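You operate a simulated robot arm through the tools that you are given. There is no shell and no other tool.

You are at the controls of a simulated two-armed robot. One attempt, no reset.

JOB
Chalk the lines beside almond and pecan on the three-word slate.
Fine: load the marker on the grey round pad, leave the other line bare, marker back in its cup. Set down upright: white chalk marker. A coat counts when it lies all over at full strength: go over it till it gets no stronger.

It is judged by the outcome, as a careful person would: the job done as asked, and still so three seconds after it is handed in. It fails if anything else is knocked over, pushed out of place, dropped, spilled or broken.

ROBOT AND FRAMES
Two 7-joint arms with two-finger parallel grippers on one trunk that stands fixed in place. Base frame: the origin is at the foot of the trunk, x ahead of it, y to its left, z up. Readings come in m, rad, newtons and seconds.
The left shoulder is at [0.071, 0.156, 1.08], the right one opposite. Each reaches about 1.231 m from its shoulder. Payload 3.91 kg a hand.
Tool frame (each hand has its own): the origin (TCP) lies between the finger pads and is the grasp point; the fingertips stand 0.03 m ahead of it; z points along the fingers, y is the line along which they close. The gripper opens to 0.11 m. The fingers are 0.02 m wide and 0.01 m thick; the gripper's body (0.048 by 0.112 m) begins 0.055 m behind the TCP.
Orientation is told as [roll, pitch, yaw] about the base's x, y, z axes, in that order, counted from this pose: with the fingers straight down and closing along the base's y, the tool's x points along the base's -x, its y along +y and its z along -z.

CONTROLS
- The arms move only by the tool jog_arm. It takes "left_targets", "right_targets" or both (then of equal length, played together; a hand with none holds still); each is a list that holds one entry, the list of rows, each a list of 7 numbers: the shift along the tool's x, y, z in m, then the turn, a rotation vector about the tool's x, y, z in rad, then the finger opening in m, from 0 to 0.11. In form: [[[dx, dy, dz, wx, wy, wz, hand], ...]]. A call has 1 to 20 rows; each row shifts and turns the commanded pose from where the row before left it, along the tool's axes as they then stand. Rows are played at 5 a second. More than 0.05 m and 0.15 rad between two rows, or a gripper value outside its range, and nothing of the call is played. Where a pose cannot be reached the arm comes as near as it can. A force on the tool above 40 N (or 10 N above the force at the start of the call, whichever is more), or a blocked arm, ends the call early, and 0.2 s more pass. The fingers move at their own pace (about 0.108 m/s each) and stop on an object; they squeeze with about 34 N. The grip force told is the motor's: it shows also when the fingers shut on nothing. Time passes only in rows, and 0.2 s behind the last, so rows that do not move let the fingers close. The reply holds the time, the measured pose of the TCP, the force on the tool along the base axes, the opening and the grip force, in the units named above and with some noise, with the torque about the TCP (base axes, N m) and any sound that the robot's microphone picked up.
- Cameras (640 x 400 px; columns grow to the right, rows downward): "scene" is now at [0.1287, -0.045, 1.3165]; the picture's right is [-0.49, -0.87, 0.00], its down [-0.42, 0.24, -0.87] and it looks along [0.76, -0.43, -0.49] (base axes); focal length 305 px, centre (320, 200). "left" rides on the left gripper at [0.072, -0.017, -0.103] in its tool frame; the picture's right is [0.23, 0.97, 0.00], its down [-0.76, 0.18, -0.62] and it looks along [-0.61, 0.14, 0.78] (tool axes); focal length 222 px, centre (320, 200). "right" rides on the right gripper at [0.072, 0.017, -0.103] in its tool frame; the picture's right is [-0.23, 0.97, 0.00], its down [-0.76, -0.18, -0.62] and it looks along [-0.61, -0.14, 0.78] (tool axes); focal length 222 px, centre (320, 200). There is no depth. A picture from a camera that has moved, and an enlarged one, comes with that camera's place and axes in the base frame and with its lens.
- grab_frame(camera): a new picture of that camera. No time passes.
- slide_trunk(by): slides the trunk up (or, below 0, down) by that many m; the arms and the scene camera ride with it, the base frame stays. It gives what a move gives, with no picture.
- head_to(pan, tilt): turns the head with the scene camera to pan (to the left, within 1.501 rad either way) and tilt (down, from -0.506 to 1.204), counted from straight ahead of the robot. It gives what a move gives.
- inspect(camera, box): a new picture of the part [left, top, right, bottom] of that camera's present view, enlarged. No time passes.
- sign_off(): hands the job in; it is judged then, once.

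Places have to be worked out from the pictures, the camera data and where the tool is seen. Open the grippers and draw the arms clear of the work before you hand the job in, unless the task says otherwise.

The tools are called after "Call:" as name(argument=value, ...) on one line, values as JSON. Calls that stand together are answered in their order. jog_arm: Moves the arms, as the interface text tells. Its arguments: {"type":"object","properties":{"left_targets":{"type":"array"},"right_targets":{"type":"array"}},"required":[]} The other tools are called the same way: slide_trunk (by) moves the trunk up or down; head_to (pan, tilt) turns the head that bears the scene camera; grab_frame (camera) takes a picture; inspect (camera, box) takes an enlarged picture of a part of a camera's view; sign_off () hands the job in.

At the start:

```text
t: 0.0
left_tool_pos: [0.8425, -0.039, 1.1433]
left_tcp_rot: [0.0, 0.0, 0.001]
left_force: [-0.6, 0.1, 0.1]
left_torque: [-0.01, -0.02, -0.01]
left_gripper_width: 0.11
left_grasp_force: 0.1
right_tool_pos: [0.4553, -0.6572, 1.2011]
right_tcp_rot: [0.0, -0.001, 0.001]
right_force: [0.4, 0.9, -0.8]
right_torque: [0.03, -0.01, -0.01]
right_gripper_width: 0.1097
right_grasp_force: 0.0
trunk travel left (down, up): [-0.525, 0.415]
head pan, tilt (commanded): [-0.513, 0.506]
```

scene: 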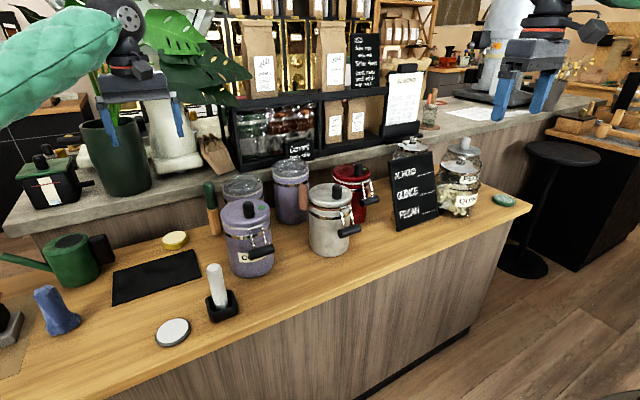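
right: 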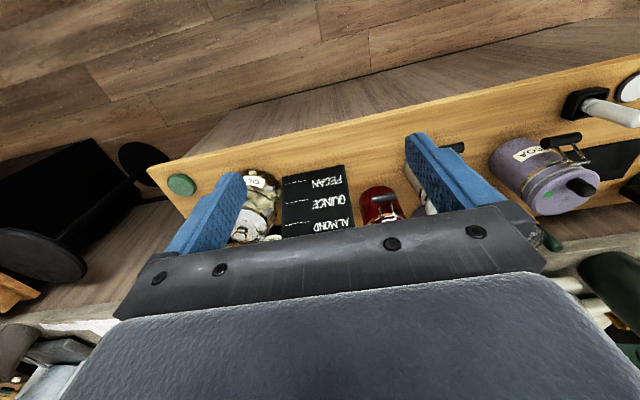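
left: 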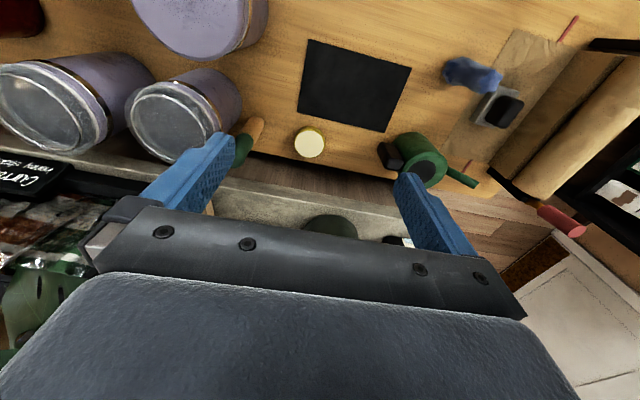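

I'll start by looking closer at the marker, the pad and the slate in the scene camera.

Call:
inspect(camera="scene", box=[360, 120, 540, 240])

Call:
inspect(camera="scene", box=[130, 240, 310, 360])

Call:
inspect(camera="right", box=[220, 130, 420, 260])

```text
3.33 times, centred on (450, 180) of scene
camera zoom: at [0.1287, -0.045, 1.3165], right [-0.49, -0.87, 0.0], down [-0.42, 0.24, -0.87], along [0.76, -0.43, -0.49], focal length 1017 px, centre (-113, 267)
```

zoom: 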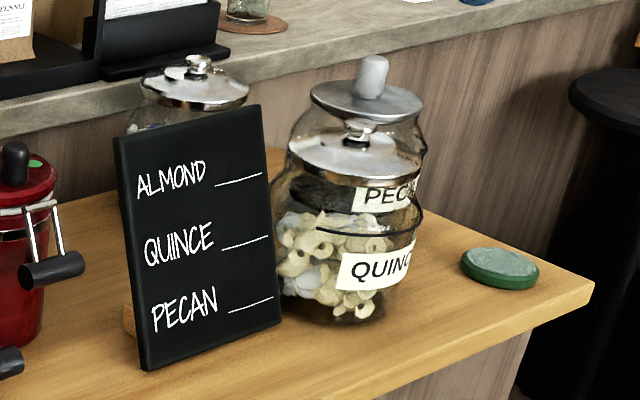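

```text
3.33 times, centred on (220, 300) of scene
camera zoom: at [0.1287, -0.045, 1.3165], right [-0.49, -0.87, 0.0], down [-0.42, 0.24, -0.87], along [0.76, -0.43, -0.49], focal length 1017 px, centre (653, -133)
```

zoom: 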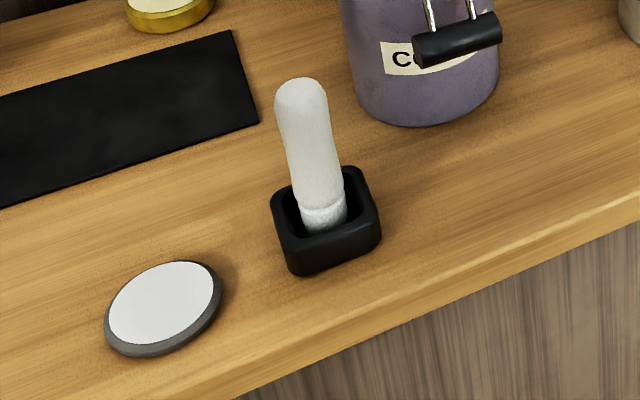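

```text
3.08 times, centred on (320, 195) of right
camera zoom: at [0.3839, -0.6406, 1.305], right [0.23, 0.97, 0.0], down [0.76, -0.18, 0.62], along [0.61, -0.14, -0.78], focal length 684 px, centre (320, 215)
```

zoom: 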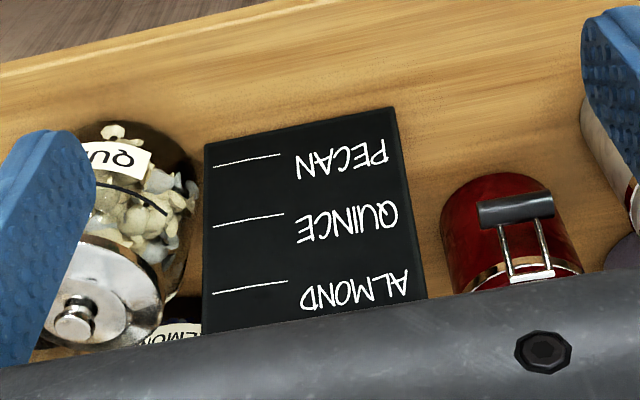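

The slate stands near [0.70..0.775, -0.65..-0.83, 0.76..0.975], leaning back about 20°. The marker is in its cup near [0.667, -0.09] and the grey pad near [0.647, 0.015]. I'll turn the head left to check for room to park the left arm.

Call:
head_to(pan=0.4, tilt=0.5)

Call:
grab_frame(camera="scene")

```text
t: 1.2
left_tool_pos: [0.8424, -0.0394, 1.1431]
left_tcp_rot: [0.0, 0.001, 0.0]
left_force: [-0.5, 0.2, 0.0]
left_torque: [-0.01, 0.03, 0.0]
left_gripper_width: 0.11
left_grasp_force: 0.1
right_tool_pos: [0.4567, -0.6574, 1.2014]
right_tcp_rot: [0.002, 0.0, -0.001]
right_force: [0.6, -0.1, 1.2]
right_torque: [-0.03, 0.05, 0.02]
right_gripper_width: 0.1101
right_grasp_force: 0.1
trunk travel left (down, up): [-0.525, 0.415]
head pan, tilt (commanded): [0.4, 0.499]
```

```text
taken
camera scene: at [0.1334, 0.0349, 1.3172], right [0.39, -0.92, 0.0], down [-0.44, -0.19, -0.88], along [0.81, 0.34, -0.48], focal length 305 px, centre (320, 200)
```

scene: 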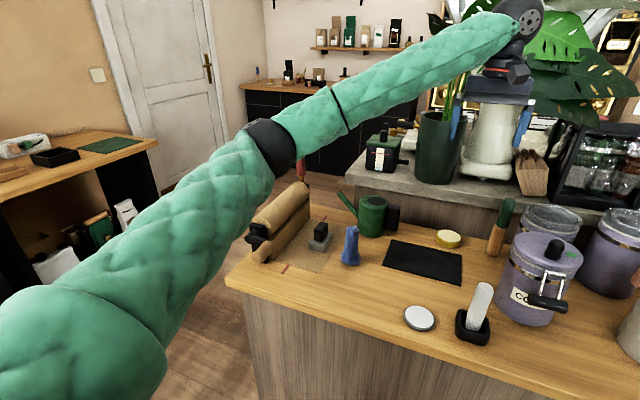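

There is free space to the left above the table, so I'll move the left arm left, slightly back and up, to about [0.73, 0.41, 1.23].

Call:
jog_arm(left_targets=[[[0.012, 0.045, -0.01, 0, 0, 0, 0.11], [0.012, 0.045, -0.01, 0, 0, 0, 0.11], [0.012, 0.045, -0.01, 0, 0, 0, 0.11], [0.012, 0.045, -0.01, 0, 0, 0, 0.11], [0.012, 0.045, -0.01, 0, 0, 0, 0.11], [0.012, 0.045, -0.01, 0, 0, 0, 0.11], [0.012, 0.045, -0.01, 0, 0, 0, 0.11], [0.012, 0.045, -0.01, 0, 0, 0, 0.11], [0.012, 0.045, -0.01, 0, 0, 0, 0.11], [0.012, 0.045, -0.01, 0, 0, 0, 0.11], [0, 0, 0, 0, 0, 0, 0.11]]])

Call:
grab_frame(camera="scene")

Call:
grab_frame(camera="left")

```text
t: 3.6
left_tool_pos: [0.7222, 0.4115, 1.2411]
left_tcp_rot: [0.002, 0.001, -0.001]
left_force: [0.0, 0.5, 0.0]
left_torque: [0.02, 0.0, 0.02]
left_gripper_width: 0.1101
left_grasp_force: 0.1
right_tool_pos: [0.457, -0.6573, 1.1996]
right_tcp_rot: [0.003, 0.004, 0.0]
right_force: [0.5, 0.2, -0.5]
right_torque: [-0.04, 0.02, -0.02]
right_gripper_width: 0.11
right_grasp_force: 0.0
trunk travel left (down, up): [-0.525, 0.415]
head pan, tilt (commanded): [0.4, 0.499]
```

```text
taken
camera scene: at [0.1342, 0.0343, 1.3171], right [0.39, -0.92, 0.0], down [-0.44, -0.19, -0.88], along [0.81, 0.34, -0.48], focal length 305 px, centre (320, 200)
```

scene: 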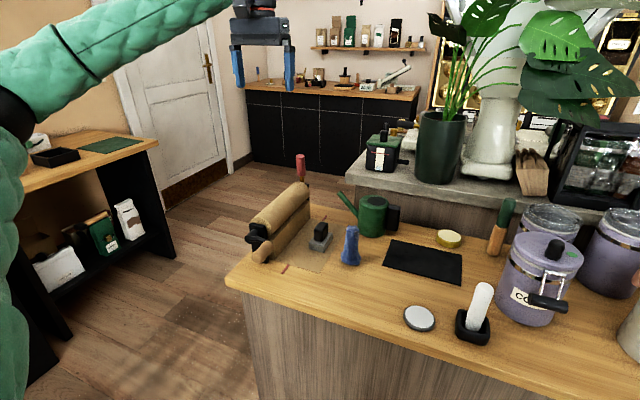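

```text
taken
camera left: at [0.649, 0.3933, 1.3448], right [-0.23, 0.97, 0.0], down [0.76, 0.18, 0.62], along [0.61, 0.14, -0.78], focal length 222 px, centre (320, 200)
```

left: 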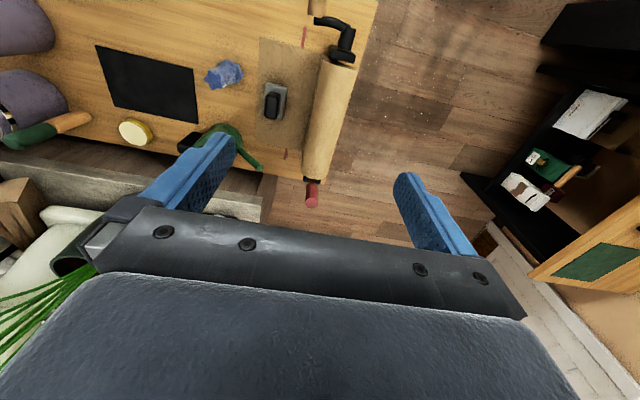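

The left arm is now clear. I'll aim the head at the marker and pad to get sharper measurements.

Call:
head_to(pan=-0.1, tilt=0.75)

Call:
grab_frame(camera="scene")

Call:
inspect(camera="scene", box=[260, 120, 420, 220])

```text
t: 4.5
left_tool_pos: [0.722, 0.4102, 1.2418]
left_tcp_rot: [-0.001, -0.001, 0.0]
left_force: [0.3, -0.5, 0.7]
left_torque: [0.0, -0.01, 0.01]
left_gripper_width: 0.1103
left_grasp_force: 0.0
right_tool_pos: [0.4559, -0.6583, 1.2023]
right_tcp_rot: [-0.001, -0.001, 0.0]
right_force: [0.3, -0.5, 0.5]
right_torque: [0.0, 0.02, -0.01]
right_gripper_width: 0.1097
right_grasp_force: 0.2
trunk travel left (down, up): [-0.525, 0.415]
head pan, tilt (commanded): [-0.099, 0.75]
```

```text
taken
camera scene: at [0.132, -0.0085, 1.2953], right [-0.1, -1.0, 0.0], down [-0.68, 0.07, -0.73], along [0.73, -0.07, -0.68], focal length 305 px, centre (320, 200)
```

scene: 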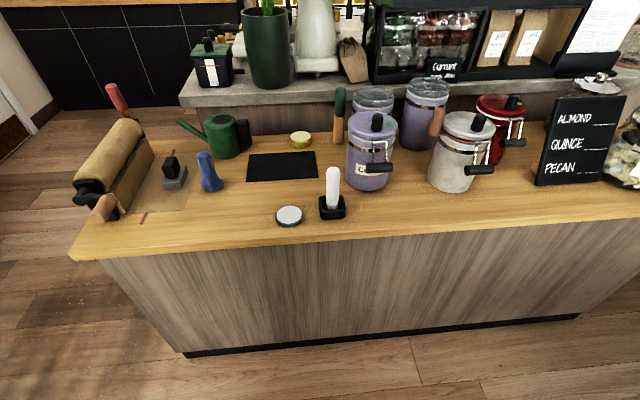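

```text
4.00 times, centred on (340, 170) of scene
camera zoom: at [0.132, -0.0085, 1.2953], right [-0.1, -1.0, 0.0], down [-0.68, 0.07, -0.73], along [0.73, -0.07, -0.68], focal length 1220 px, centre (240, 320)
```

zoom: 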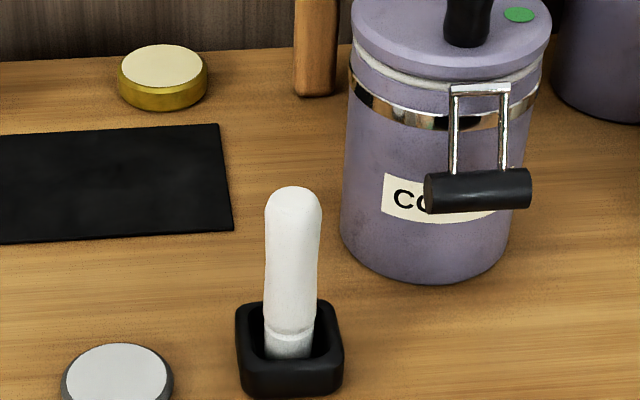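

I can see the marker, cup and pad clearly. Next I'll carry the right hand, still high, to a spot in front of and above the marker so the wrist camera can measure it.

Call:
jog_arm(right_targets=[[[-0.0037, 0.0473, 0.0085, 0, 0, 0, 0.08], [-0.0037, 0.0473, 0.0085, 0, 0, 0, 0.08], [-0.0037, 0.0473, 0.0085, 0, 0, 0, 0.08], [-0.0037, 0.0473, 0.0085, 0, 0, 0, 0.08], [-0.0037, 0.0473, 0.0085, 0, 0, 0, 0.08], [-0.0037, 0.0473, 0.0085, 0, 0, 0, 0.08], [-0.0037, 0.0473, 0.0085, 0, 0, 0, 0.08], [-0.0037, 0.0473, 0.0085, 0, 0, 0, 0.08], [-0.0037, 0.0473, 0.0085, 0, 0, 0, 0.08], [-0.0037, 0.0473, 0.0085, 0, 0, 0, 0.08], [-0.0037, 0.0473, 0.0085, 0, 0, 0, 0.08], [-0.0037, 0.0473, 0.0085, 0, 0, 0, 0.08], [0, 0, 0, 0, 0, 0, 0.08]]])

Call:
grab_frame(camera="right")

Call:
grab_frame(camera="scene")

```text
t: 7.3
left_tool_pos: [0.718, 0.4129, 1.2437]
left_tcp_rot: [0.001, -0.001, 0.002]
left_force: [-1.0, 0.2, -0.4]
left_torque: [0.01, -0.05, 0.01]
left_gripper_width: 0.1099
left_grasp_force: 0.0
right_tool_pos: [0.4996, -0.0864, 1.1]
right_tcp_rot: [0.0, -0.002, 0.0]
right_force: [0.3, -0.6, -0.4]
right_torque: [0.0, -0.06, 0.02]
right_gripper_width: 0.0797
right_grasp_force: 0.2
trunk travel left (down, up): [-0.525, 0.415]
head pan, tilt (commanded): [-0.099, 0.75]
```

```text
taken
camera right: at [0.4263, -0.0706, 1.2035], right [0.23, 0.97, 0.0], down [0.76, -0.18, 0.62], along [0.61, -0.14, -0.78], focal length 222 px, centre (320, 200)
```

right: 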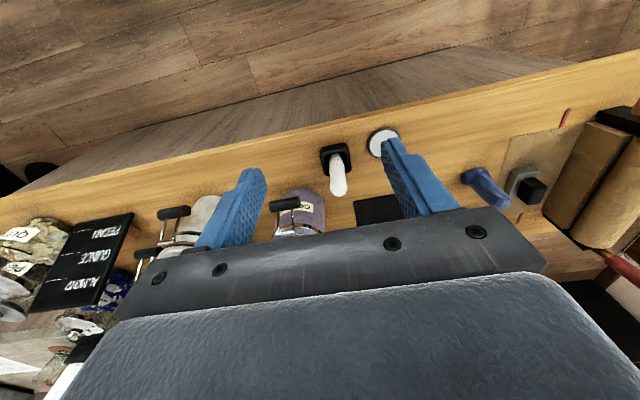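

```text
taken
camera scene: at [0.1296, -0.0081, 1.2956], right [-0.1, -1.0, 0.0], down [-0.68, 0.07, -0.73], along [0.73, -0.07, -0.68], focal length 305 px, centre (320, 200)
```

scene: 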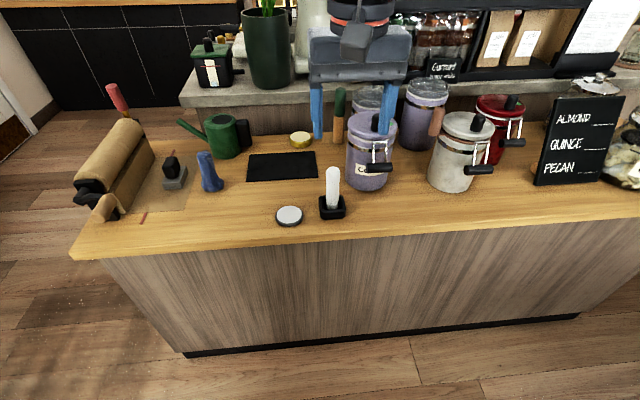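

Call:
inspect(camera="right", box=[288, 110, 416, 210])

Call:
inspect(camera="scene", box=[264, 150, 392, 230])

```text
4.00 times, centred on (352, 160) of right
camera zoom: at [0.4263, -0.0706, 1.2035], right [0.23, 0.97, 0.0], down [0.76, -0.18, 0.62], along [0.61, -0.14, -0.78], focal length 888 px, centre (192, 360)
```

zoom: 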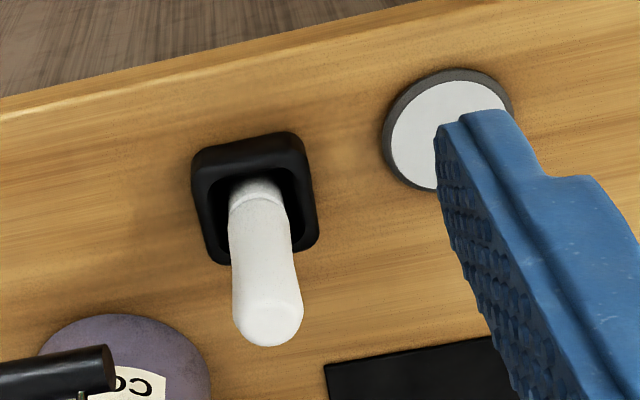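

```text
5.00 times, centred on (328, 190) of scene
camera zoom: at [0.1296, -0.0081, 1.2956], right [-0.1, -1.0, 0.0], down [-0.68, 0.07, -0.73], along [0.73, -0.07, -0.68], focal length 1525 px, centre (280, 250)
```

zoom: 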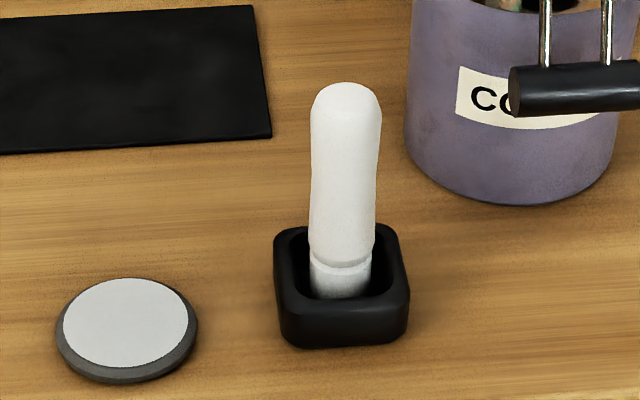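

From triangulation, the marker top is near [0.672, -0.092, 0.884] and it is about 0.03 m thick. The pad centre is near [0.648, 0.0145] with its top at z≈0.77. I'll hover over the marker with the fingers at 0.07.

Call:
jog_arm(right_targets=[[[-0.0287, -0.001, 0.025, 0, 0, 0, 0.07], [-0.0287, -0.001, 0.025, 0, 0, 0, 0.07], [-0.0287, -0.001, 0.025, 0, 0, 0, 0.07], [-0.0287, -0.001, 0.025, 0, 0, 0, 0.07], [-0.0287, -0.001, 0.025, 0, 0, 0, 0.07], [-0.0287, -0.001, 0.025, 0, 0, 0, 0.07], [0, 0, 0, 0, 0, 0, 0.07], [0, 0, 0, 0, 0, 0, 0.07]]])

Call:
grab_frame(camera="right")

Call:
grab_frame(camera="scene")

Call:
inspect(camera="scene", box=[264, 130, 392, 230])

```text
t: 9.1
left_tool_pos: [0.7227, 0.4112, 1.2417]
left_tcp_rot: [0.0, 0.001, -0.001]
left_force: [0.0, 0.1, -0.9]
left_torque: [-0.02, -0.05, 0.01]
left_gripper_width: 0.1101
left_grasp_force: 0.1
right_tool_pos: [0.6724, -0.0955, 0.9491]
right_tcp_rot: [0.0, 0.002, -0.001]
right_force: [0.1, -0.4, -0.1]
right_torque: [-0.02, 0.02, 0.01]
right_gripper_width: 0.0699
right_grasp_force: 0.0
trunk travel left (down, up): [-0.525, 0.415]
head pan, tilt (commanded): [-0.099, 0.75]
```

```text
taken
camera right: at [0.6007, -0.0775, 1.0519], right [0.23, 0.97, 0.0], down [0.76, -0.18, 0.62], along [0.61, -0.14, -0.78], focal length 222 px, centre (320, 200)
```

right: 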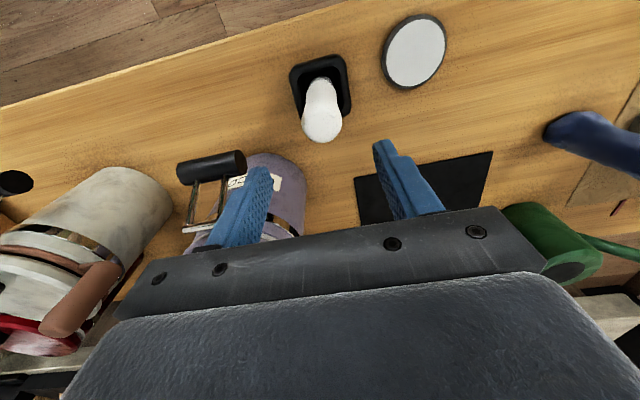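

```text
taken
camera scene: at [0.1328, -0.0083, 1.2951], right [-0.1, -0.99, 0.0], down [-0.68, 0.07, -0.73], along [0.73, -0.07, -0.68], focal length 305 px, centre (320, 200)
```

scene: 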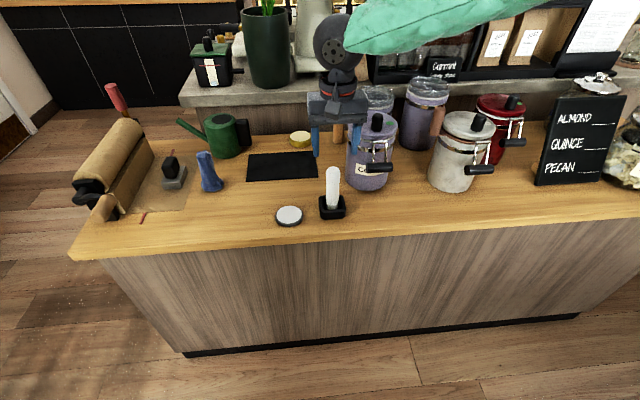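

```text
4.00 times, centred on (328, 180) of scene
camera zoom: at [0.1328, -0.0083, 1.2951], right [-0.1, -0.99, 0.0], down [-0.68, 0.07, -0.73], along [0.73, -0.07, -0.68], focal length 1220 px, centre (288, 280)
```

zoom: 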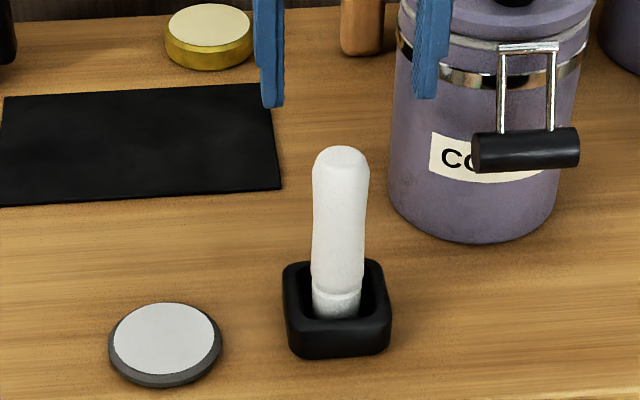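

I'll zoom the wrist view to check how the marker lines up under the fingers.

Call:
inspect(camera="right", box=[240, 40, 400, 190])

```text
2.67 times, centred on (320, 115) of right
camera zoom: at [0.6007, -0.0775, 1.0519], right [0.23, 0.97, 0.0], down [0.76, -0.18, 0.62], along [0.61, -0.14, -0.78], focal length 592 px, centre (320, 427)
```

zoom: 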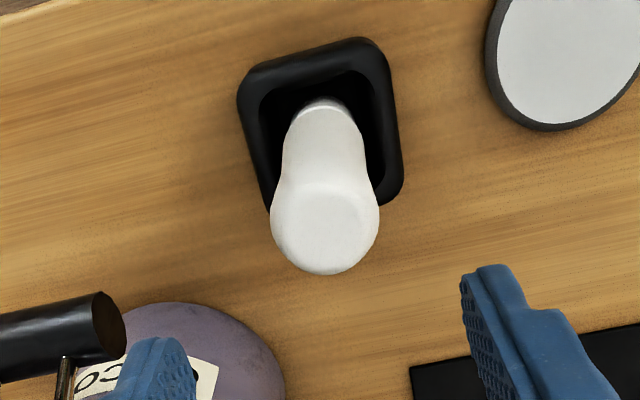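

Using the dome's centre in both views, the marker axis is at about [0.661, -0.0905] with its top near z=0.889. I'll shift the hand 11 mm back and 4.5 mm left, then look again.

Call:
jog_arm(right_targets=[[[0.0114, 0.0045, 0, 0, 0, 0, 0.07], [0, 0, 0, 0, 0, 0, 0.07], [0, 0, 0, 0, 0, 0, 0.07]]])

Call:
inspect(camera="right", box=[240, 60, 400, 210])

Call:
inspect(camera="scene", box=[264, 130, 392, 230])

```text
t: 9.9
left_tool_pos: [0.7211, 0.411, 1.2419]
left_tcp_rot: [-0.001, 0.0, 0.0]
left_force: [0.3, 0.4, 0.1]
left_torque: [-0.02, -0.03, -0.02]
left_gripper_width: 0.1097
left_grasp_force: 0.1
right_tool_pos: [0.6604, -0.0912, 0.9499]
right_tcp_rot: [-0.001, 0.001, -0.001]
right_force: [0.4, -0.3, -0.4]
right_torque: [-0.02, 0.0, 0.01]
right_gripper_width: 0.0698
right_grasp_force: 0.2
trunk travel left (down, up): [-0.525, 0.415]
head pan, tilt (commanded): [-0.099, 0.75]
```

```text
2.67 times, centred on (320, 135) of right
camera zoom: at [0.5882, -0.0739, 1.053], right [0.23, 0.97, 0.0], down [0.76, -0.18, 0.62], along [0.61, -0.14, -0.78], focal length 592 px, centre (320, 373)
```

zoom: 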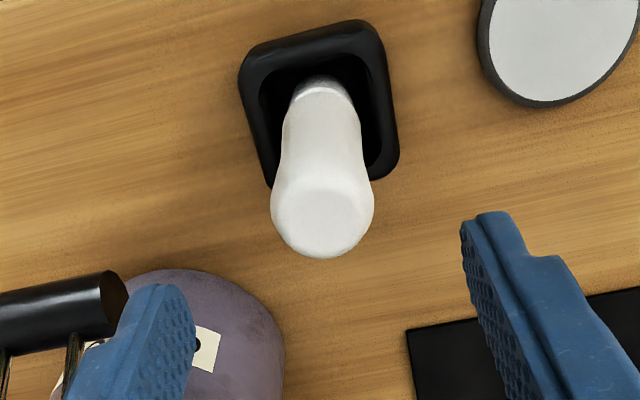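

```text
4.00 times, centred on (328, 180) of scene
camera zoom: at [0.1319, -0.0081, 1.2953], right [-0.1, -0.99, 0.0], down [-0.68, 0.07, -0.73], along [0.73, -0.07, -0.68], focal length 1220 px, centre (288, 280)
```

zoom: 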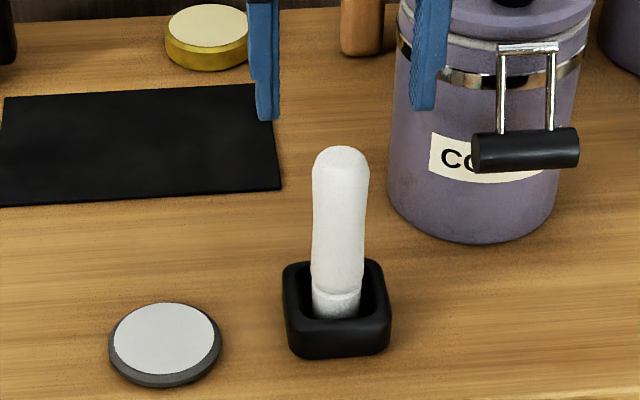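

The marker is centred under the fingers, so I'll lower straight down to TCP z≈0.845, leaving the fingers open.

Call:
jog_arm(right_targets=[[[0, 0, 0.025, 0, 0, 0, 0.07], [0, 0, 0.025, 0, 0, 0, 0.07], [0, 0, 0.02, 0, 0, 0, 0.07], [0, 0, 0.02, 0, 0, 0, 0.07], [0, 0, 0.015, 0, 0, 0, 0.07], [0, 0, 0, 0, 0, 0, 0.07], [0, 0, 0, 0, 0, 0, 0.07]]])

Call:
grab_frame(camera="right")

Call:
inspect(camera="scene", box=[264, 130, 392, 230])

```text
t: 11.5
left_tool_pos: [0.7209, 0.4109, 1.2422]
left_tcp_rot: [0.0, 0.0, 0.002]
left_force: [0.3, -0.6, -0.5]
left_torque: [0.01, 0.0, -0.01]
left_gripper_width: 0.1102
left_grasp_force: 0.1
right_tool_pos: [0.6625, -0.0913, 0.8443]
right_tcp_rot: [-0.002, 0.0, 0.0]
right_force: [-1.3, -0.2, 0.6]
right_torque: [0.02, -0.03, 0.0]
right_gripper_width: 0.0701
right_grasp_force: 0.0
trunk travel left (down, up): [-0.525, 0.415]
head pan, tilt (commanded): [-0.099, 0.75]
```

```text
taken
camera right: at [0.5893, -0.0742, 0.9477], right [0.23, 0.97, 0.0], down [0.76, -0.18, 0.62], along [0.61, -0.14, -0.78], focal length 222 px, centre (320, 200)
```

right: 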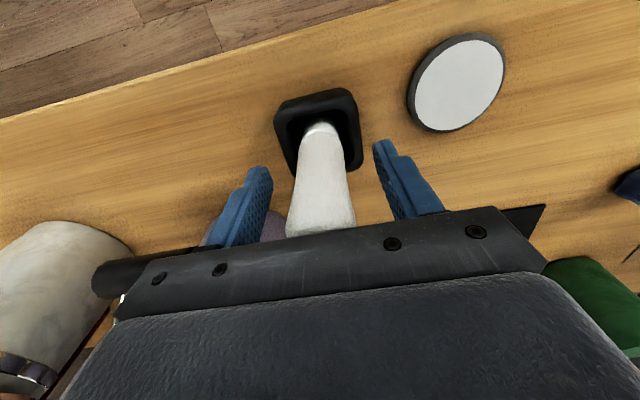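

```text
4.00 times, centred on (328, 180) of scene
camera zoom: at [0.1323, -0.0083, 1.2952], right [-0.1, -0.99, 0.0], down [-0.68, 0.07, -0.73], along [0.73, -0.07, -0.68], focal length 1220 px, centre (288, 280)
```

zoom: 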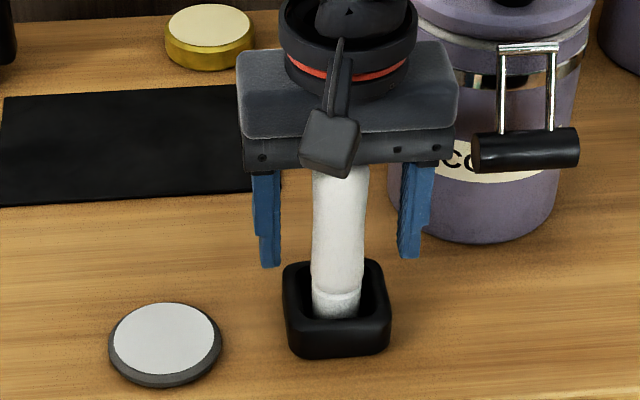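

The marker sits centred between the fingers, so I'll close on it.

Call:
jog_arm(right_targets=[[[0, 0, 0, 0, 0, 0, 0.04], [0, 0, 0, 0, 0, 0, 0.02], [0, 0, 0, 0, 0, 0, 0.02], [0, 0, 0, 0, 0, 0, 0.02], [0, 0, 0, 0, 0, 0, 0.02]]])

Call:
inspect(camera="scene", box=[264, 130, 392, 230])

Call:
grab_frame(camera="right")

```text
t: 12.7
left_tool_pos: [0.7222, 0.4115, 1.2424]
left_tcp_rot: [0.0, 0.0, 0.001]
left_force: [-0.2, 0.2, 0.1]
left_torque: [0.03, -0.02, -0.02]
left_gripper_width: 0.11
left_grasp_force: 0.1
right_tool_pos: [0.6616, -0.0916, 0.8435]
right_tcp_rot: [0.0, 0.001, 0.001]
right_force: [-0.1, 0.1, -0.1]
right_torque: [-0.02, 0.01, 0.0]
right_gripper_width: 0.0308
right_grasp_force: 33.3
trunk travel left (down, up): [-0.525, 0.415]
head pan, tilt (commanded): [-0.099, 0.75]
```

```text
4.00 times, centred on (328, 180) of scene
camera zoom: at [0.1321, -0.0082, 1.2952], right [-0.1, -0.99, 0.0], down [-0.68, 0.07, -0.73], along [0.73, -0.07, -0.68], focal length 1220 px, centre (288, 280)
```

zoom: 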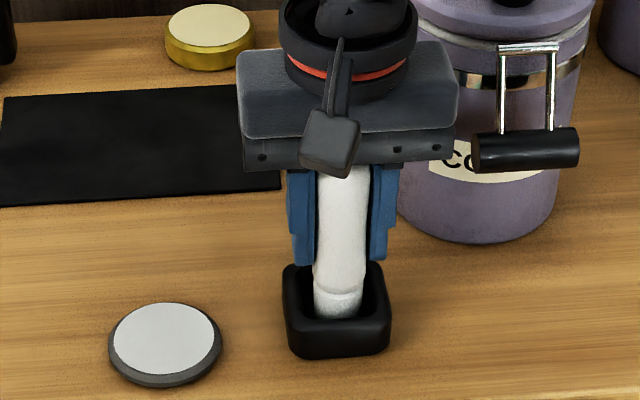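

```text
taken
camera right: at [0.5892, -0.0742, 0.9479], right [0.23, 0.97, 0.0], down [0.76, -0.18, 0.62], along [0.61, -0.14, -0.78], focal length 222 px, centre (320, 200)
```

right: 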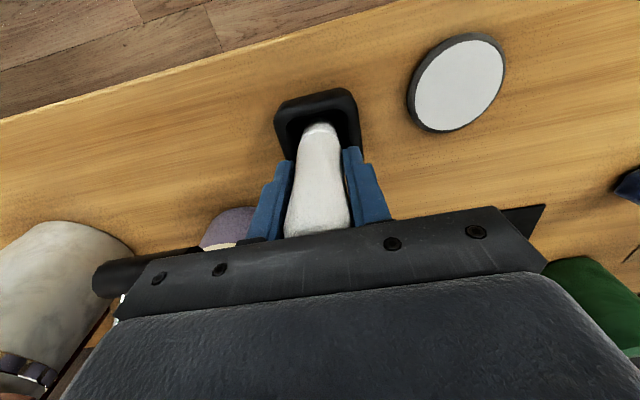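

The grip holds at 30.8 mm with 33 N. The commanded grasp pose is about [0.661, -0.091, 0.844], which I'll reuse for the return. Lifting straight up.

Call:
jog_arm(right_targets=[[[0, 0, -0.01, 0, 0, 0, 0.02], [0, 0, -0.02, 0, 0, 0, 0.02], [0, 0, -0.02, 0, 0, 0, 0.02], [0, 0, -0.02, 0, 0, 0, 0.02], [0, 0, -0.02, 0, 0, 0, 0.02], [0, 0, -0.02, 0, 0, 0, 0.02], [0, 0, 0, 0, 0, 0, 0.02]]])

Call:
inspect(camera="scene", box=[264, 110, 392, 230])

Call:
inspect(camera="right", box=[240, 60, 400, 210])

```text
t: 14.3
left_tool_pos: [0.7212, 0.4116, 1.2422]
left_tcp_rot: [-0.001, 0.002, 0.0]
left_force: [-0.2, 0.2, 0.1]
left_torque: [0.02, 0.02, -0.03]
left_gripper_width: 0.1104
left_grasp_force: 0.1
right_tool_pos: [0.6643, -0.0916, 0.9554]
right_tcp_rot: [0.0, 0.0, 0.001]
right_force: [0.5, 0.4, -1.8]
right_torque: [-0.01, -0.02, 0.02]
right_gripper_width: 0.0312
right_grasp_force: 34.2
trunk travel left (down, up): [-0.525, 0.415]
head pan, tilt (commanded): [-0.099, 0.75]
```

```text
3.33 times, centred on (328, 170) of scene
camera zoom: at [0.1326, -0.0083, 1.2952], right [-0.1, -0.99, 0.0], down [-0.68, 0.07, -0.73], along [0.73, -0.07, -0.68], focal length 1017 px, centre (293, 300)
```

zoom: 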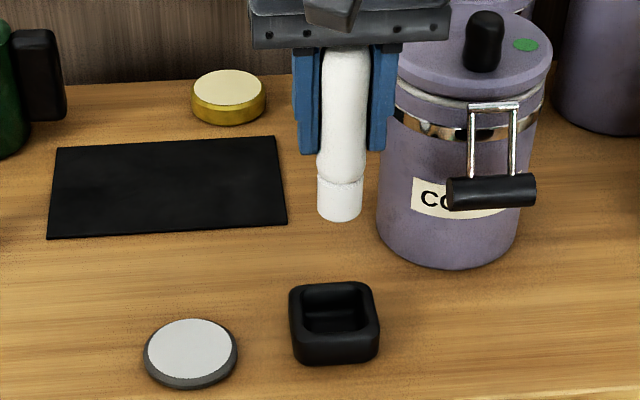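

```text
2.67 times, centred on (320, 135) of right
camera zoom: at [0.5919, -0.0747, 1.0582], right [0.23, 0.97, 0.0], down [0.76, -0.18, 0.62], along [0.61, -0.14, -0.78], focal length 592 px, centre (320, 373)
```

zoom: 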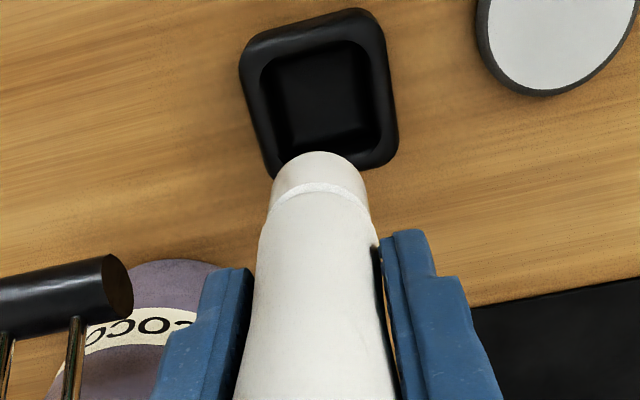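

The marker lifted cleanly and its tip end is about 0.0765 m ahead of the TCP. The pad centre is about [0.6465, 0.015] with its top near z=0.771. I'll move over the pad, staying above it.

Call:
jog_arm(right_targets=[[[0.0042, 0.0265, 0.008, 0, 0, 0, 0.02], [0.0042, 0.0265, 0.008, 0, 0, 0, 0.02], [0.0042, 0.0265, 0.008, 0, 0, 0, 0.02], [0.0042, 0.0265, 0.008, 0, 0, 0, 0.02], [0, 0, 0.02, 0, 0, 0, 0.02], [0, 0, 0, 0, 0, 0, 0.02], [0, 0, 0, 0, 0, 0, 0.02], [0, 0, 0, 0, 0, 0, 0.02]]])

Call:
inspect(camera="scene", box=[244, 140, 372, 230])

Call:
inspect(camera="right", box=[240, 60, 400, 210])

```text
t: 16.1
left_tool_pos: [0.7216, 0.4115, 1.2421]
left_tcp_rot: [0.001, 0.001, 0.001]
left_force: [0.0, -0.5, 0.5]
left_torque: [0.0, 0.0, 0.0]
left_gripper_width: 0.11
left_grasp_force: 0.0
right_tool_pos: [0.6284, -0.0459, 0.9202]
right_tcp_rot: [0.002, -0.001, -0.001]
right_force: [-0.5, 0.1, -1.2]
right_torque: [-0.01, 0.0, -0.03]
right_gripper_width: 0.0311
right_grasp_force: 34.0
right hand out of reach, approached as far as the arm can: row 2, 3, 4, 5
trunk travel left (down, up): [-0.525, 0.415]
head pan, tilt (commanded): [-0.099, 0.75]
```

```text
4.44 times, centred on (308, 185) of scene
camera zoom: at [0.1322, -0.0081, 1.2952], right [-0.1, -0.99, 0.0], down [-0.68, 0.07, -0.73], along [0.73, -0.07, -0.68], focal length 1356 px, centre (373, 267)
```

zoom: 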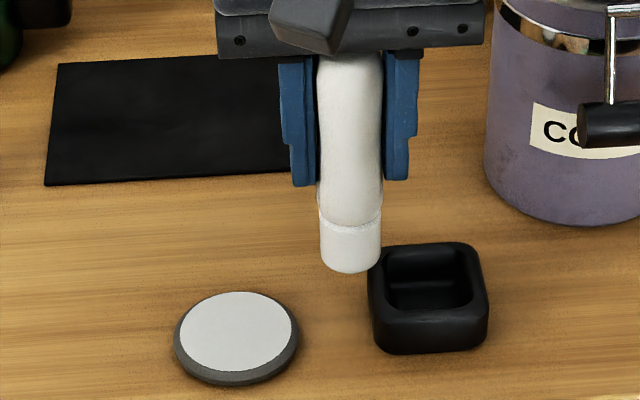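

```text
2.67 times, centred on (320, 135) of right
camera zoom: at [0.555, -0.0294, 1.0234], right [0.23, 0.97, 0.0], down [0.76, -0.18, 0.62], along [0.61, -0.14, -0.78], focal length 592 px, centre (320, 373)
```

zoom: 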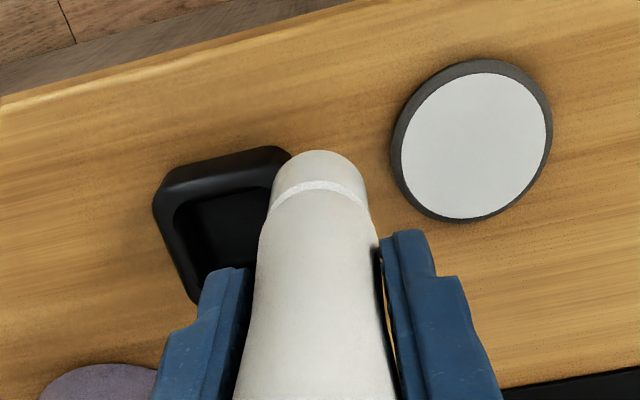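

The arm stopped short at y≈-0.046, probably on a joint limit in this wrist pose, and the marker is hanging free at a safe height. I'll test whether turning the hand about the vertical frees it.

Call:
jog_arm(right_targets=[[[0, 0, -0.02, 0, 0, 0.12, 0.02], [0, 0, 0, 0, 0, 0.12, 0.02], [0, 0, 0, 0, 0, 0.12, 0.02], [0, 0, 0, 0, 0, 0, 0.02], [0, 0, 0, 0, 0, 0, 0.02]]])

Call:
grab_frame(camera="scene")

```text
t: 17.3
left_tool_pos: [0.7221, 0.4117, 1.2416]
left_tcp_rot: [0.0, 0.001, 0.001]
left_force: [-0.3, 0.4, 0.1]
left_torque: [0.02, 0.0, 0.04]
left_gripper_width: 0.11
left_grasp_force: 0.0
right_tool_pos: [0.6291, -0.0472, 0.9403]
right_tcp_rot: [0.0, 0.001, -0.362]
right_force: [0.0, -0.1, -1.7]
right_torque: [-0.01, 0.03, 0.02]
right_gripper_width: 0.0312
right_grasp_force: 33.8
trunk travel left (down, up): [-0.525, 0.415]
head pan, tilt (commanded): [-0.099, 0.75]
```

```text
taken
camera scene: at [0.1321, -0.0082, 1.2952], right [-0.1, -0.99, 0.0], down [-0.68, 0.07, -0.73], along [0.73, -0.07, -0.68], focal length 305 px, centre (320, 200)
```

scene: 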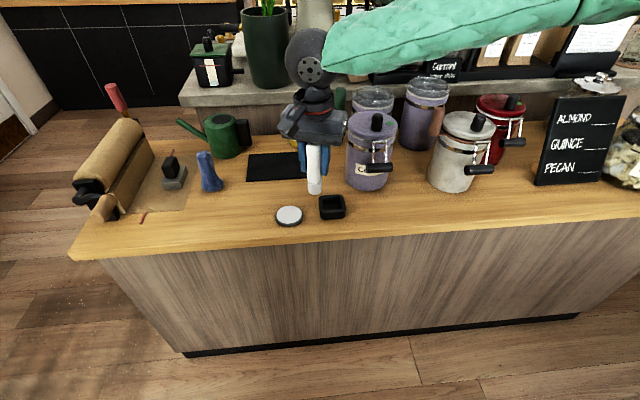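

The hand turned freely to yaw -0.36. I'll try moving on toward the pad centre in this orientation, still high.

Call:
jog_arm(right_targets=[[[0.0019, 0.0214, 0, 0, 0, 0, 0.02], [0.0019, 0.0214, 0, 0, 0, 0, 0.02], [0.0019, 0.0214, 0, 0, 0, 0, 0.02], [0, 0, 0, 0, 0, 0, 0.02], [0, 0, 0, 0, 0, 0, 0.02]]])

Call:
grab_frame(camera="right")

```text
t: 18.5
left_tool_pos: [0.7223, 0.4113, 1.2416]
left_tcp_rot: [-0.001, 0.001, 0.0]
left_force: [0.2, 0.1, 0.4]
left_torque: [-0.01, -0.02, -0.01]
left_gripper_width: 0.1099
left_grasp_force: 0.0
right_tool_pos: [0.6307, -0.0399, 0.9491]
right_tcp_rot: [0.0, 0.001, -0.362]
right_force: [0.4, 0.2, -0.5]
right_torque: [0.02, -0.01, 0.04]
right_gripper_width: 0.0312
right_grasp_force: 33.5
right hand out of reach, approached as far as the arm can: row 1, 2, 3
trunk travel left (down, up): [-0.525, 0.415]
head pan, tilt (commanded): [-0.099, 0.75]
```

```text
taken
camera right: at [0.5694, 0.002, 1.0523], right [0.56, 0.83, 0.0], down [0.65, -0.44, 0.62], along [0.52, -0.35, -0.78], focal length 222 px, centre (320, 200)
```

right: 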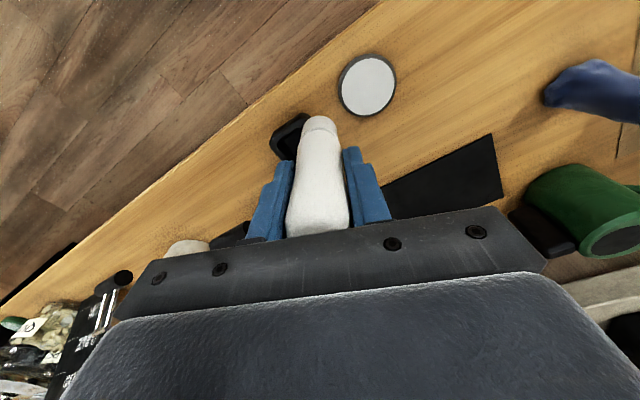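

It is still blocked, so the limit is in the arm's elbow or shoulder shape and not the wrist turn. I'll look at how the right arm is folded.

Call:
head_to(pan=-0.8, tilt=0.15)

Call:
grab_frame(camera="scene")

Call:
grab_frame(camera="left")

```text
t: 19.6
left_tool_pos: [0.721, 0.4113, 1.2414]
left_tcp_rot: [-0.001, 0.0, -0.002]
left_force: [-0.6, 0.0, -0.4]
left_torque: [0.01, -0.01, 0.01]
left_gripper_width: 0.1101
left_grasp_force: 0.1
right_tool_pos: [0.6323, -0.039, 0.9484]
right_tcp_rot: [0.002, 0.0, -0.362]
right_force: [0.6, 0.2, -1.2]
right_torque: [0.0, 0.0, 0.04]
right_gripper_width: 0.0309
right_grasp_force: 34.3
trunk travel left (down, up): [-0.525, 0.415]
head pan, tilt (commanded): [-0.799, 0.15]
```

```text
taken
camera scene: at [0.1145, -0.0664, 1.3495], right [-0.72, -0.7, 0.0], down [-0.11, 0.11, -0.99], along [0.69, -0.71, -0.15], focal length 305 px, centre (320, 200)
```

scene: 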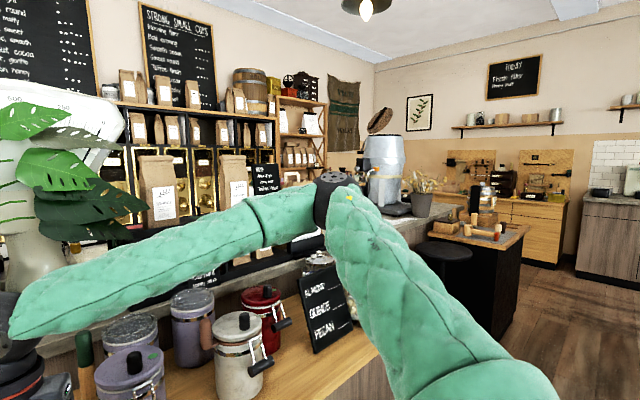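

```text
taken
camera left: at [0.6486, 0.3941, 1.3448], right [-0.23, 0.97, 0.0], down [0.76, 0.18, 0.62], along [0.61, 0.14, -0.78], focal length 222 px, centre (320, 200)
```

left: 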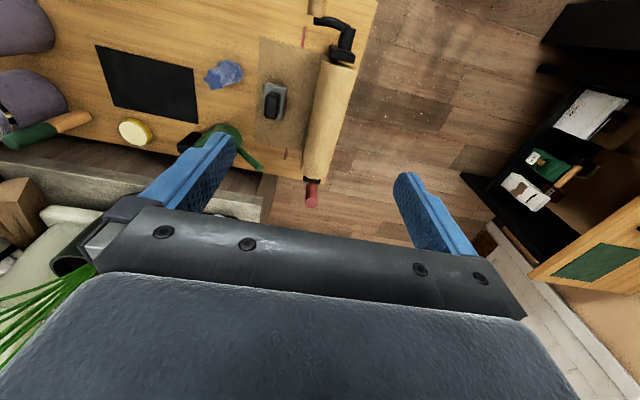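

The elbow is up and out to the right, near [0.42, -0.42, 1.28], so some joint is capping the reach to the left. I'll test whether the hand can go further left when it is higher.

Call:
jog_arm(right_targets=[[[0, 0, -0.035, 0, 0, 0, 0.02], [0, 0, -0.035, 0, 0, 0, 0.02], [0, 0, -0.035, 0, 0, 0, 0.02], [0.0071, 0.0187, 0, 0, 0, 0, 0.02], [0.0071, 0.0187, 0, 0, 0, 0, 0.02], [0.0071, 0.0187, 0, 0, 0, 0, 0.02], [0, 0, 0, 0, 0, 0, 0.02]]])

Call:
grab_frame(camera="scene")

```text
t: 21.2
left_tool_pos: [0.7208, 0.4107, 1.2417]
left_tcp_rot: [-0.001, 0.0, 0.0]
left_force: [0.2, 0.3, 0.6]
left_torque: [0.02, -0.04, 0.0]
left_gripper_width: 0.1098
left_grasp_force: 0.0
right_tool_pos: [0.6311, -0.0286, 1.0552]
right_tcp_rot: [0.0, 0.0, -0.362]
right_force: [0.4, 0.0, -1.6]
right_torque: [0.0, 0.0, -0.01]
right_gripper_width: 0.0314
right_grasp_force: 34.4
right hand out of reach, approached as far as the arm can: row 4, 5, 6
trunk travel left (down, up): [-0.525, 0.415]
head pan, tilt (commanded): [-0.799, 0.15]
```

```text
taken
camera scene: at [0.114, -0.0665, 1.3496], right [-0.72, -0.7, 0.0], down [-0.1, 0.11, -0.99], along [0.69, -0.71, -0.15], focal length 305 px, centre (320, 200)
```

scene: 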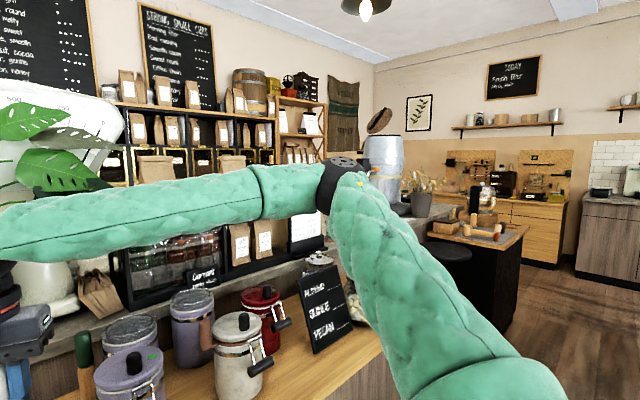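

Height barely helps, so the limit is on how far left the wrist can go. If I tilt the hand about 0.2 rad so the marker leans toward +y, the tip can reach the pad while the wrist stays right. I'll undo the yaw, tilt and come down to a hover.

Call:
jog_arm(right_targets=[[[0, 0, 0, 0, 0, -0.1207, 0.02], [0, 0, 0, 0, 0, -0.1207, 0.02], [0, 0, 0, 0, 0, -0.1207, 0.02], [0, 0, 0, -0.1, 0, 0, 0.02], [0, 0, 0, -0.1, 0, 0, 0.02], [-0.0028, -0.0015, 0.0313, 0, 0, 0, 0.02], [-0.0028, -0.0015, 0.0313, 0, 0, 0, 0.02], [-0.0028, -0.0015, 0.0313, 0, 0, 0, 0.02], [-0.0028, -0.0015, 0.0313, 0, 0, 0, 0.02], [-0.0028, -0.0015, 0.0313, 0, 0, 0, 0.02], [0, 0, 0, 0, 0, 0, 0.02]]])

Call:
head_to(pan=-0.1, tilt=0.75)

Call:
grab_frame(camera="scene")

Call:
grab_frame(camera="right")

```text
t: 23.6
left_tool_pos: [0.7218, 0.4128, 1.2421]
left_tcp_rot: [-0.001, 0.0, -0.001]
left_force: [0.0, 0.6, 0.7]
left_torque: [0.0, -0.05, -0.05]
left_gripper_width: 0.1101
left_grasp_force: 0.2
right_tool_pos: [0.6406, -0.0189, 0.9034]
right_tcp_rot: [0.2, 0.0, 0.0]
right_force: [0.2, -0.7, -1.2]
right_torque: [-0.03, 0.03, -0.02]
right_gripper_width: 0.0311
right_grasp_force: 34.0
right hand out of reach, approached as far as the arm can: row 10
trunk travel left (down, up): [-0.525, 0.415]
head pan, tilt (commanded): [-0.799, 0.15]
```

```text
t: 24.7
left_tool_pos: [0.7218, 0.4103, 1.2421]
left_tcp_rot: [-0.001, -0.001, 0.0]
left_force: [0.6, 0.0, -0.1]
left_torque: [0.02, 0.02, 0.0]
left_gripper_width: 0.1098
left_grasp_force: 0.1
right_tool_pos: [0.6407, -0.0186, 0.9025]
right_tcp_rot: [0.203, 0.0, 0.0]
right_force: [-1.0, 0.4, -1.2]
right_torque: [0.03, 0.02, 0.0]
right_gripper_width: 0.0314
right_grasp_force: 33.9
trunk travel left (down, up): [-0.525, 0.415]
head pan, tilt (commanded): [-0.099, 0.75]
```

```text
taken
camera scene: at [0.1322, -0.0083, 1.2953], right [-0.1, -0.99, 0.0], down [-0.68, 0.07, -0.73], along [0.73, -0.07, -0.68], focal length 305 px, centre (320, 200)
```

scene: 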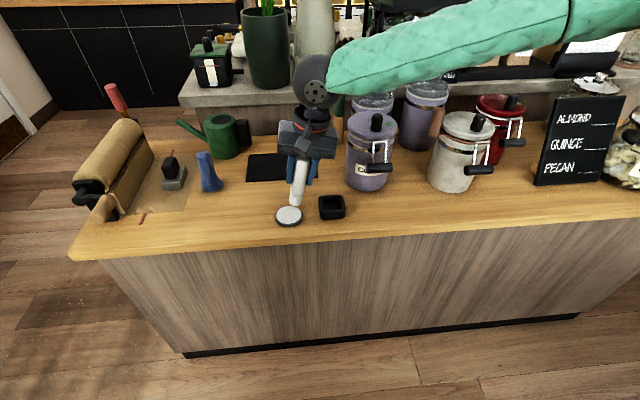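

```text
taken
camera right: at [0.5674, -0.0232, 1.0078], right [0.23, 0.95, 0.19], down [0.76, -0.3, 0.57], along [0.61, 0.02, -0.79], focal length 222 px, centre (320, 200)
```

right: 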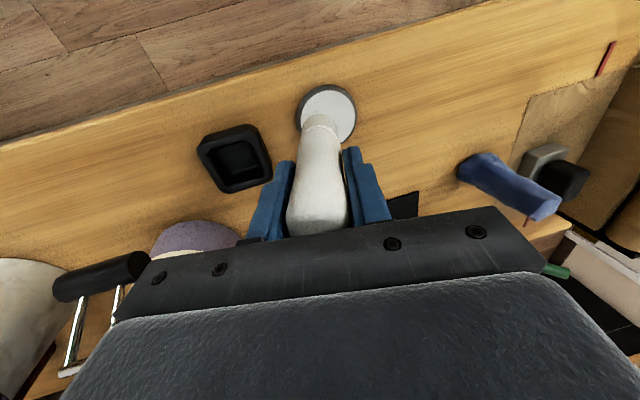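

With roll 0.2 the tip nearly reaches the pad. I'll add a little more tilt, 0.1 rad each in roll and pitch, so the tip lands well inside the pad, and then check.

Call:
jog_arm(right_targets=[[[0, 0, 0, -0.05, -0.05, 0, 0.02], [0, 0, 0, -0.05, -0.05, 0, 0.02], [0, 0, 0, 0, 0, 0, 0.02], [0, 0, 0, 0, 0, 0, 0.02]]])

Call:
grab_frame(camera="right")

Call:
inspect(camera="scene", box=[244, 140, 372, 230])

```text
t: 25.7
left_tool_pos: [0.7225, 0.4109, 1.2423]
left_tcp_rot: [0.0, 0.0, -0.001]
left_force: [-0.7, -0.6, -0.1]
left_torque: [0.0, 0.01, 0.03]
left_gripper_width: 0.1105
left_grasp_force: 0.0
right_tool_pos: [0.6408, -0.0202, 0.9047]
right_tcp_rot: [0.302, -0.096, -0.022]
right_force: [-0.2, 0.8, -1.2]
right_torque: [-0.02, 0.04, 0.01]
right_gripper_width: 0.0312
right_grasp_force: 33.7
trunk travel left (down, up): [-0.525, 0.415]
head pan, tilt (commanded): [-0.099, 0.75]
```

```text
taken
camera right: at [0.5574, -0.0314, 1.0001], right [0.22, 0.93, 0.31], down [0.7, -0.37, 0.61], along [0.68, 0.08, -0.73], focal length 222 px, centre (320, 200)
```

right: 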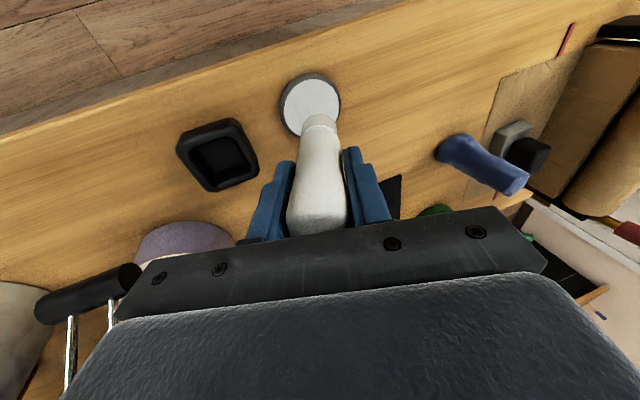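

```text
4.44 times, centred on (308, 185) of scene
camera zoom: at [0.132, -0.0082, 1.2953], right [-0.1, -0.99, 0.0], down [-0.68, 0.07, -0.73], along [0.73, -0.07, -0.68], focal length 1356 px, centre (373, 267)
```

zoom: 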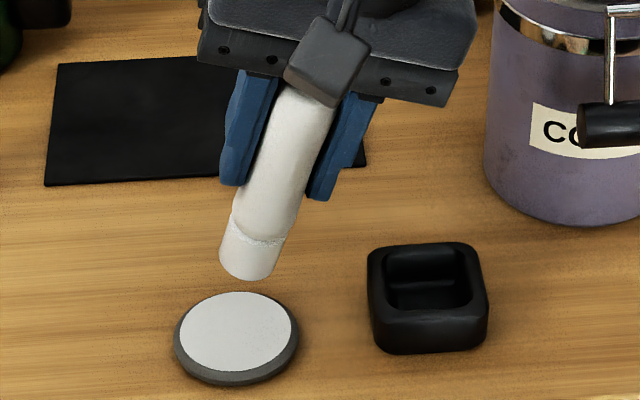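

The marker leans about 0.31 rad and its tip is over the pad at about [0.648, 0.003, 0.832]. I'll descend in steps to just above the surface and check for reach flags.

Call:
jog_arm(right_targets=[[[0.0016, -0.0029, 0.0134, 0, 0, 0, 0.02], [0.0016, -0.0029, 0.0134, 0, 0, 0, 0.02], [0.0016, -0.0029, 0.0134, 0, 0, 0, 0.02], [0, 0, 0, 0, 0, 0, 0.02], [0, 0, 0, 0, 0, 0, 0.02]]])

Call:
inspect(camera="right", box=[240, 40, 400, 140])

Call:
inspect(camera="scene", box=[244, 140, 372, 230])

```text
t: 26.9
left_tool_pos: [0.7216, 0.4109, 1.2421]
left_tcp_rot: [0.002, 0.0, 0.001]
left_force: [-0.1, -0.2, 0.7]
left_torque: [0.02, 0.01, 0.01]
left_gripper_width: 0.11
left_grasp_force: 0.0
right_tool_pos: [0.6388, -0.0135, 0.8621]
right_tcp_rot: [0.303, -0.097, -0.024]
right_force: [0.7, -1.0, -2.7]
right_torque: [0.0, 0.0, 0.03]
right_gripper_width: 0.031
right_grasp_force: 33.9
trunk travel left (down, up): [-0.525, 0.415]
head pan, tilt (commanded): [-0.099, 0.75]
```

```text
4.00 times, centred on (320, 90) of right
camera zoom: at [0.5568, -0.027, 0.9591], right [0.22, 0.92, 0.31], down [0.7, -0.37, 0.61], along [0.68, 0.08, -0.73], focal length 888 px, centre (320, 640)
```

zoom: 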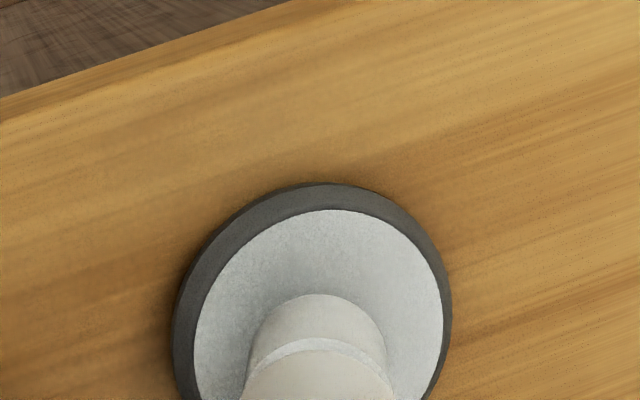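

```text
4.44 times, centred on (308, 185) of scene
camera zoom: at [0.1324, -0.0083, 1.2952], right [-0.1, -0.99, 0.0], down [-0.68, 0.07, -0.73], along [0.73, -0.07, -0.68], focal length 1356 px, centre (373, 267)
```

zoom: 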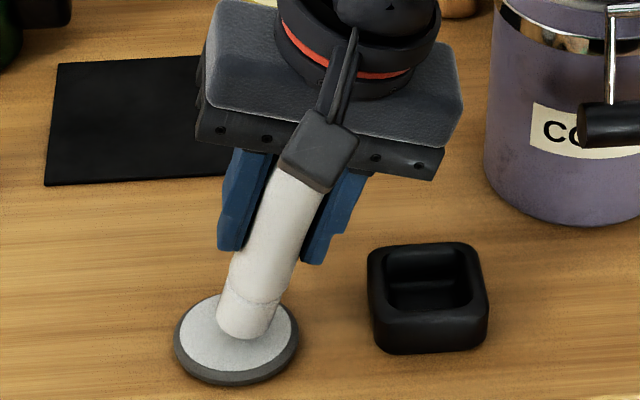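

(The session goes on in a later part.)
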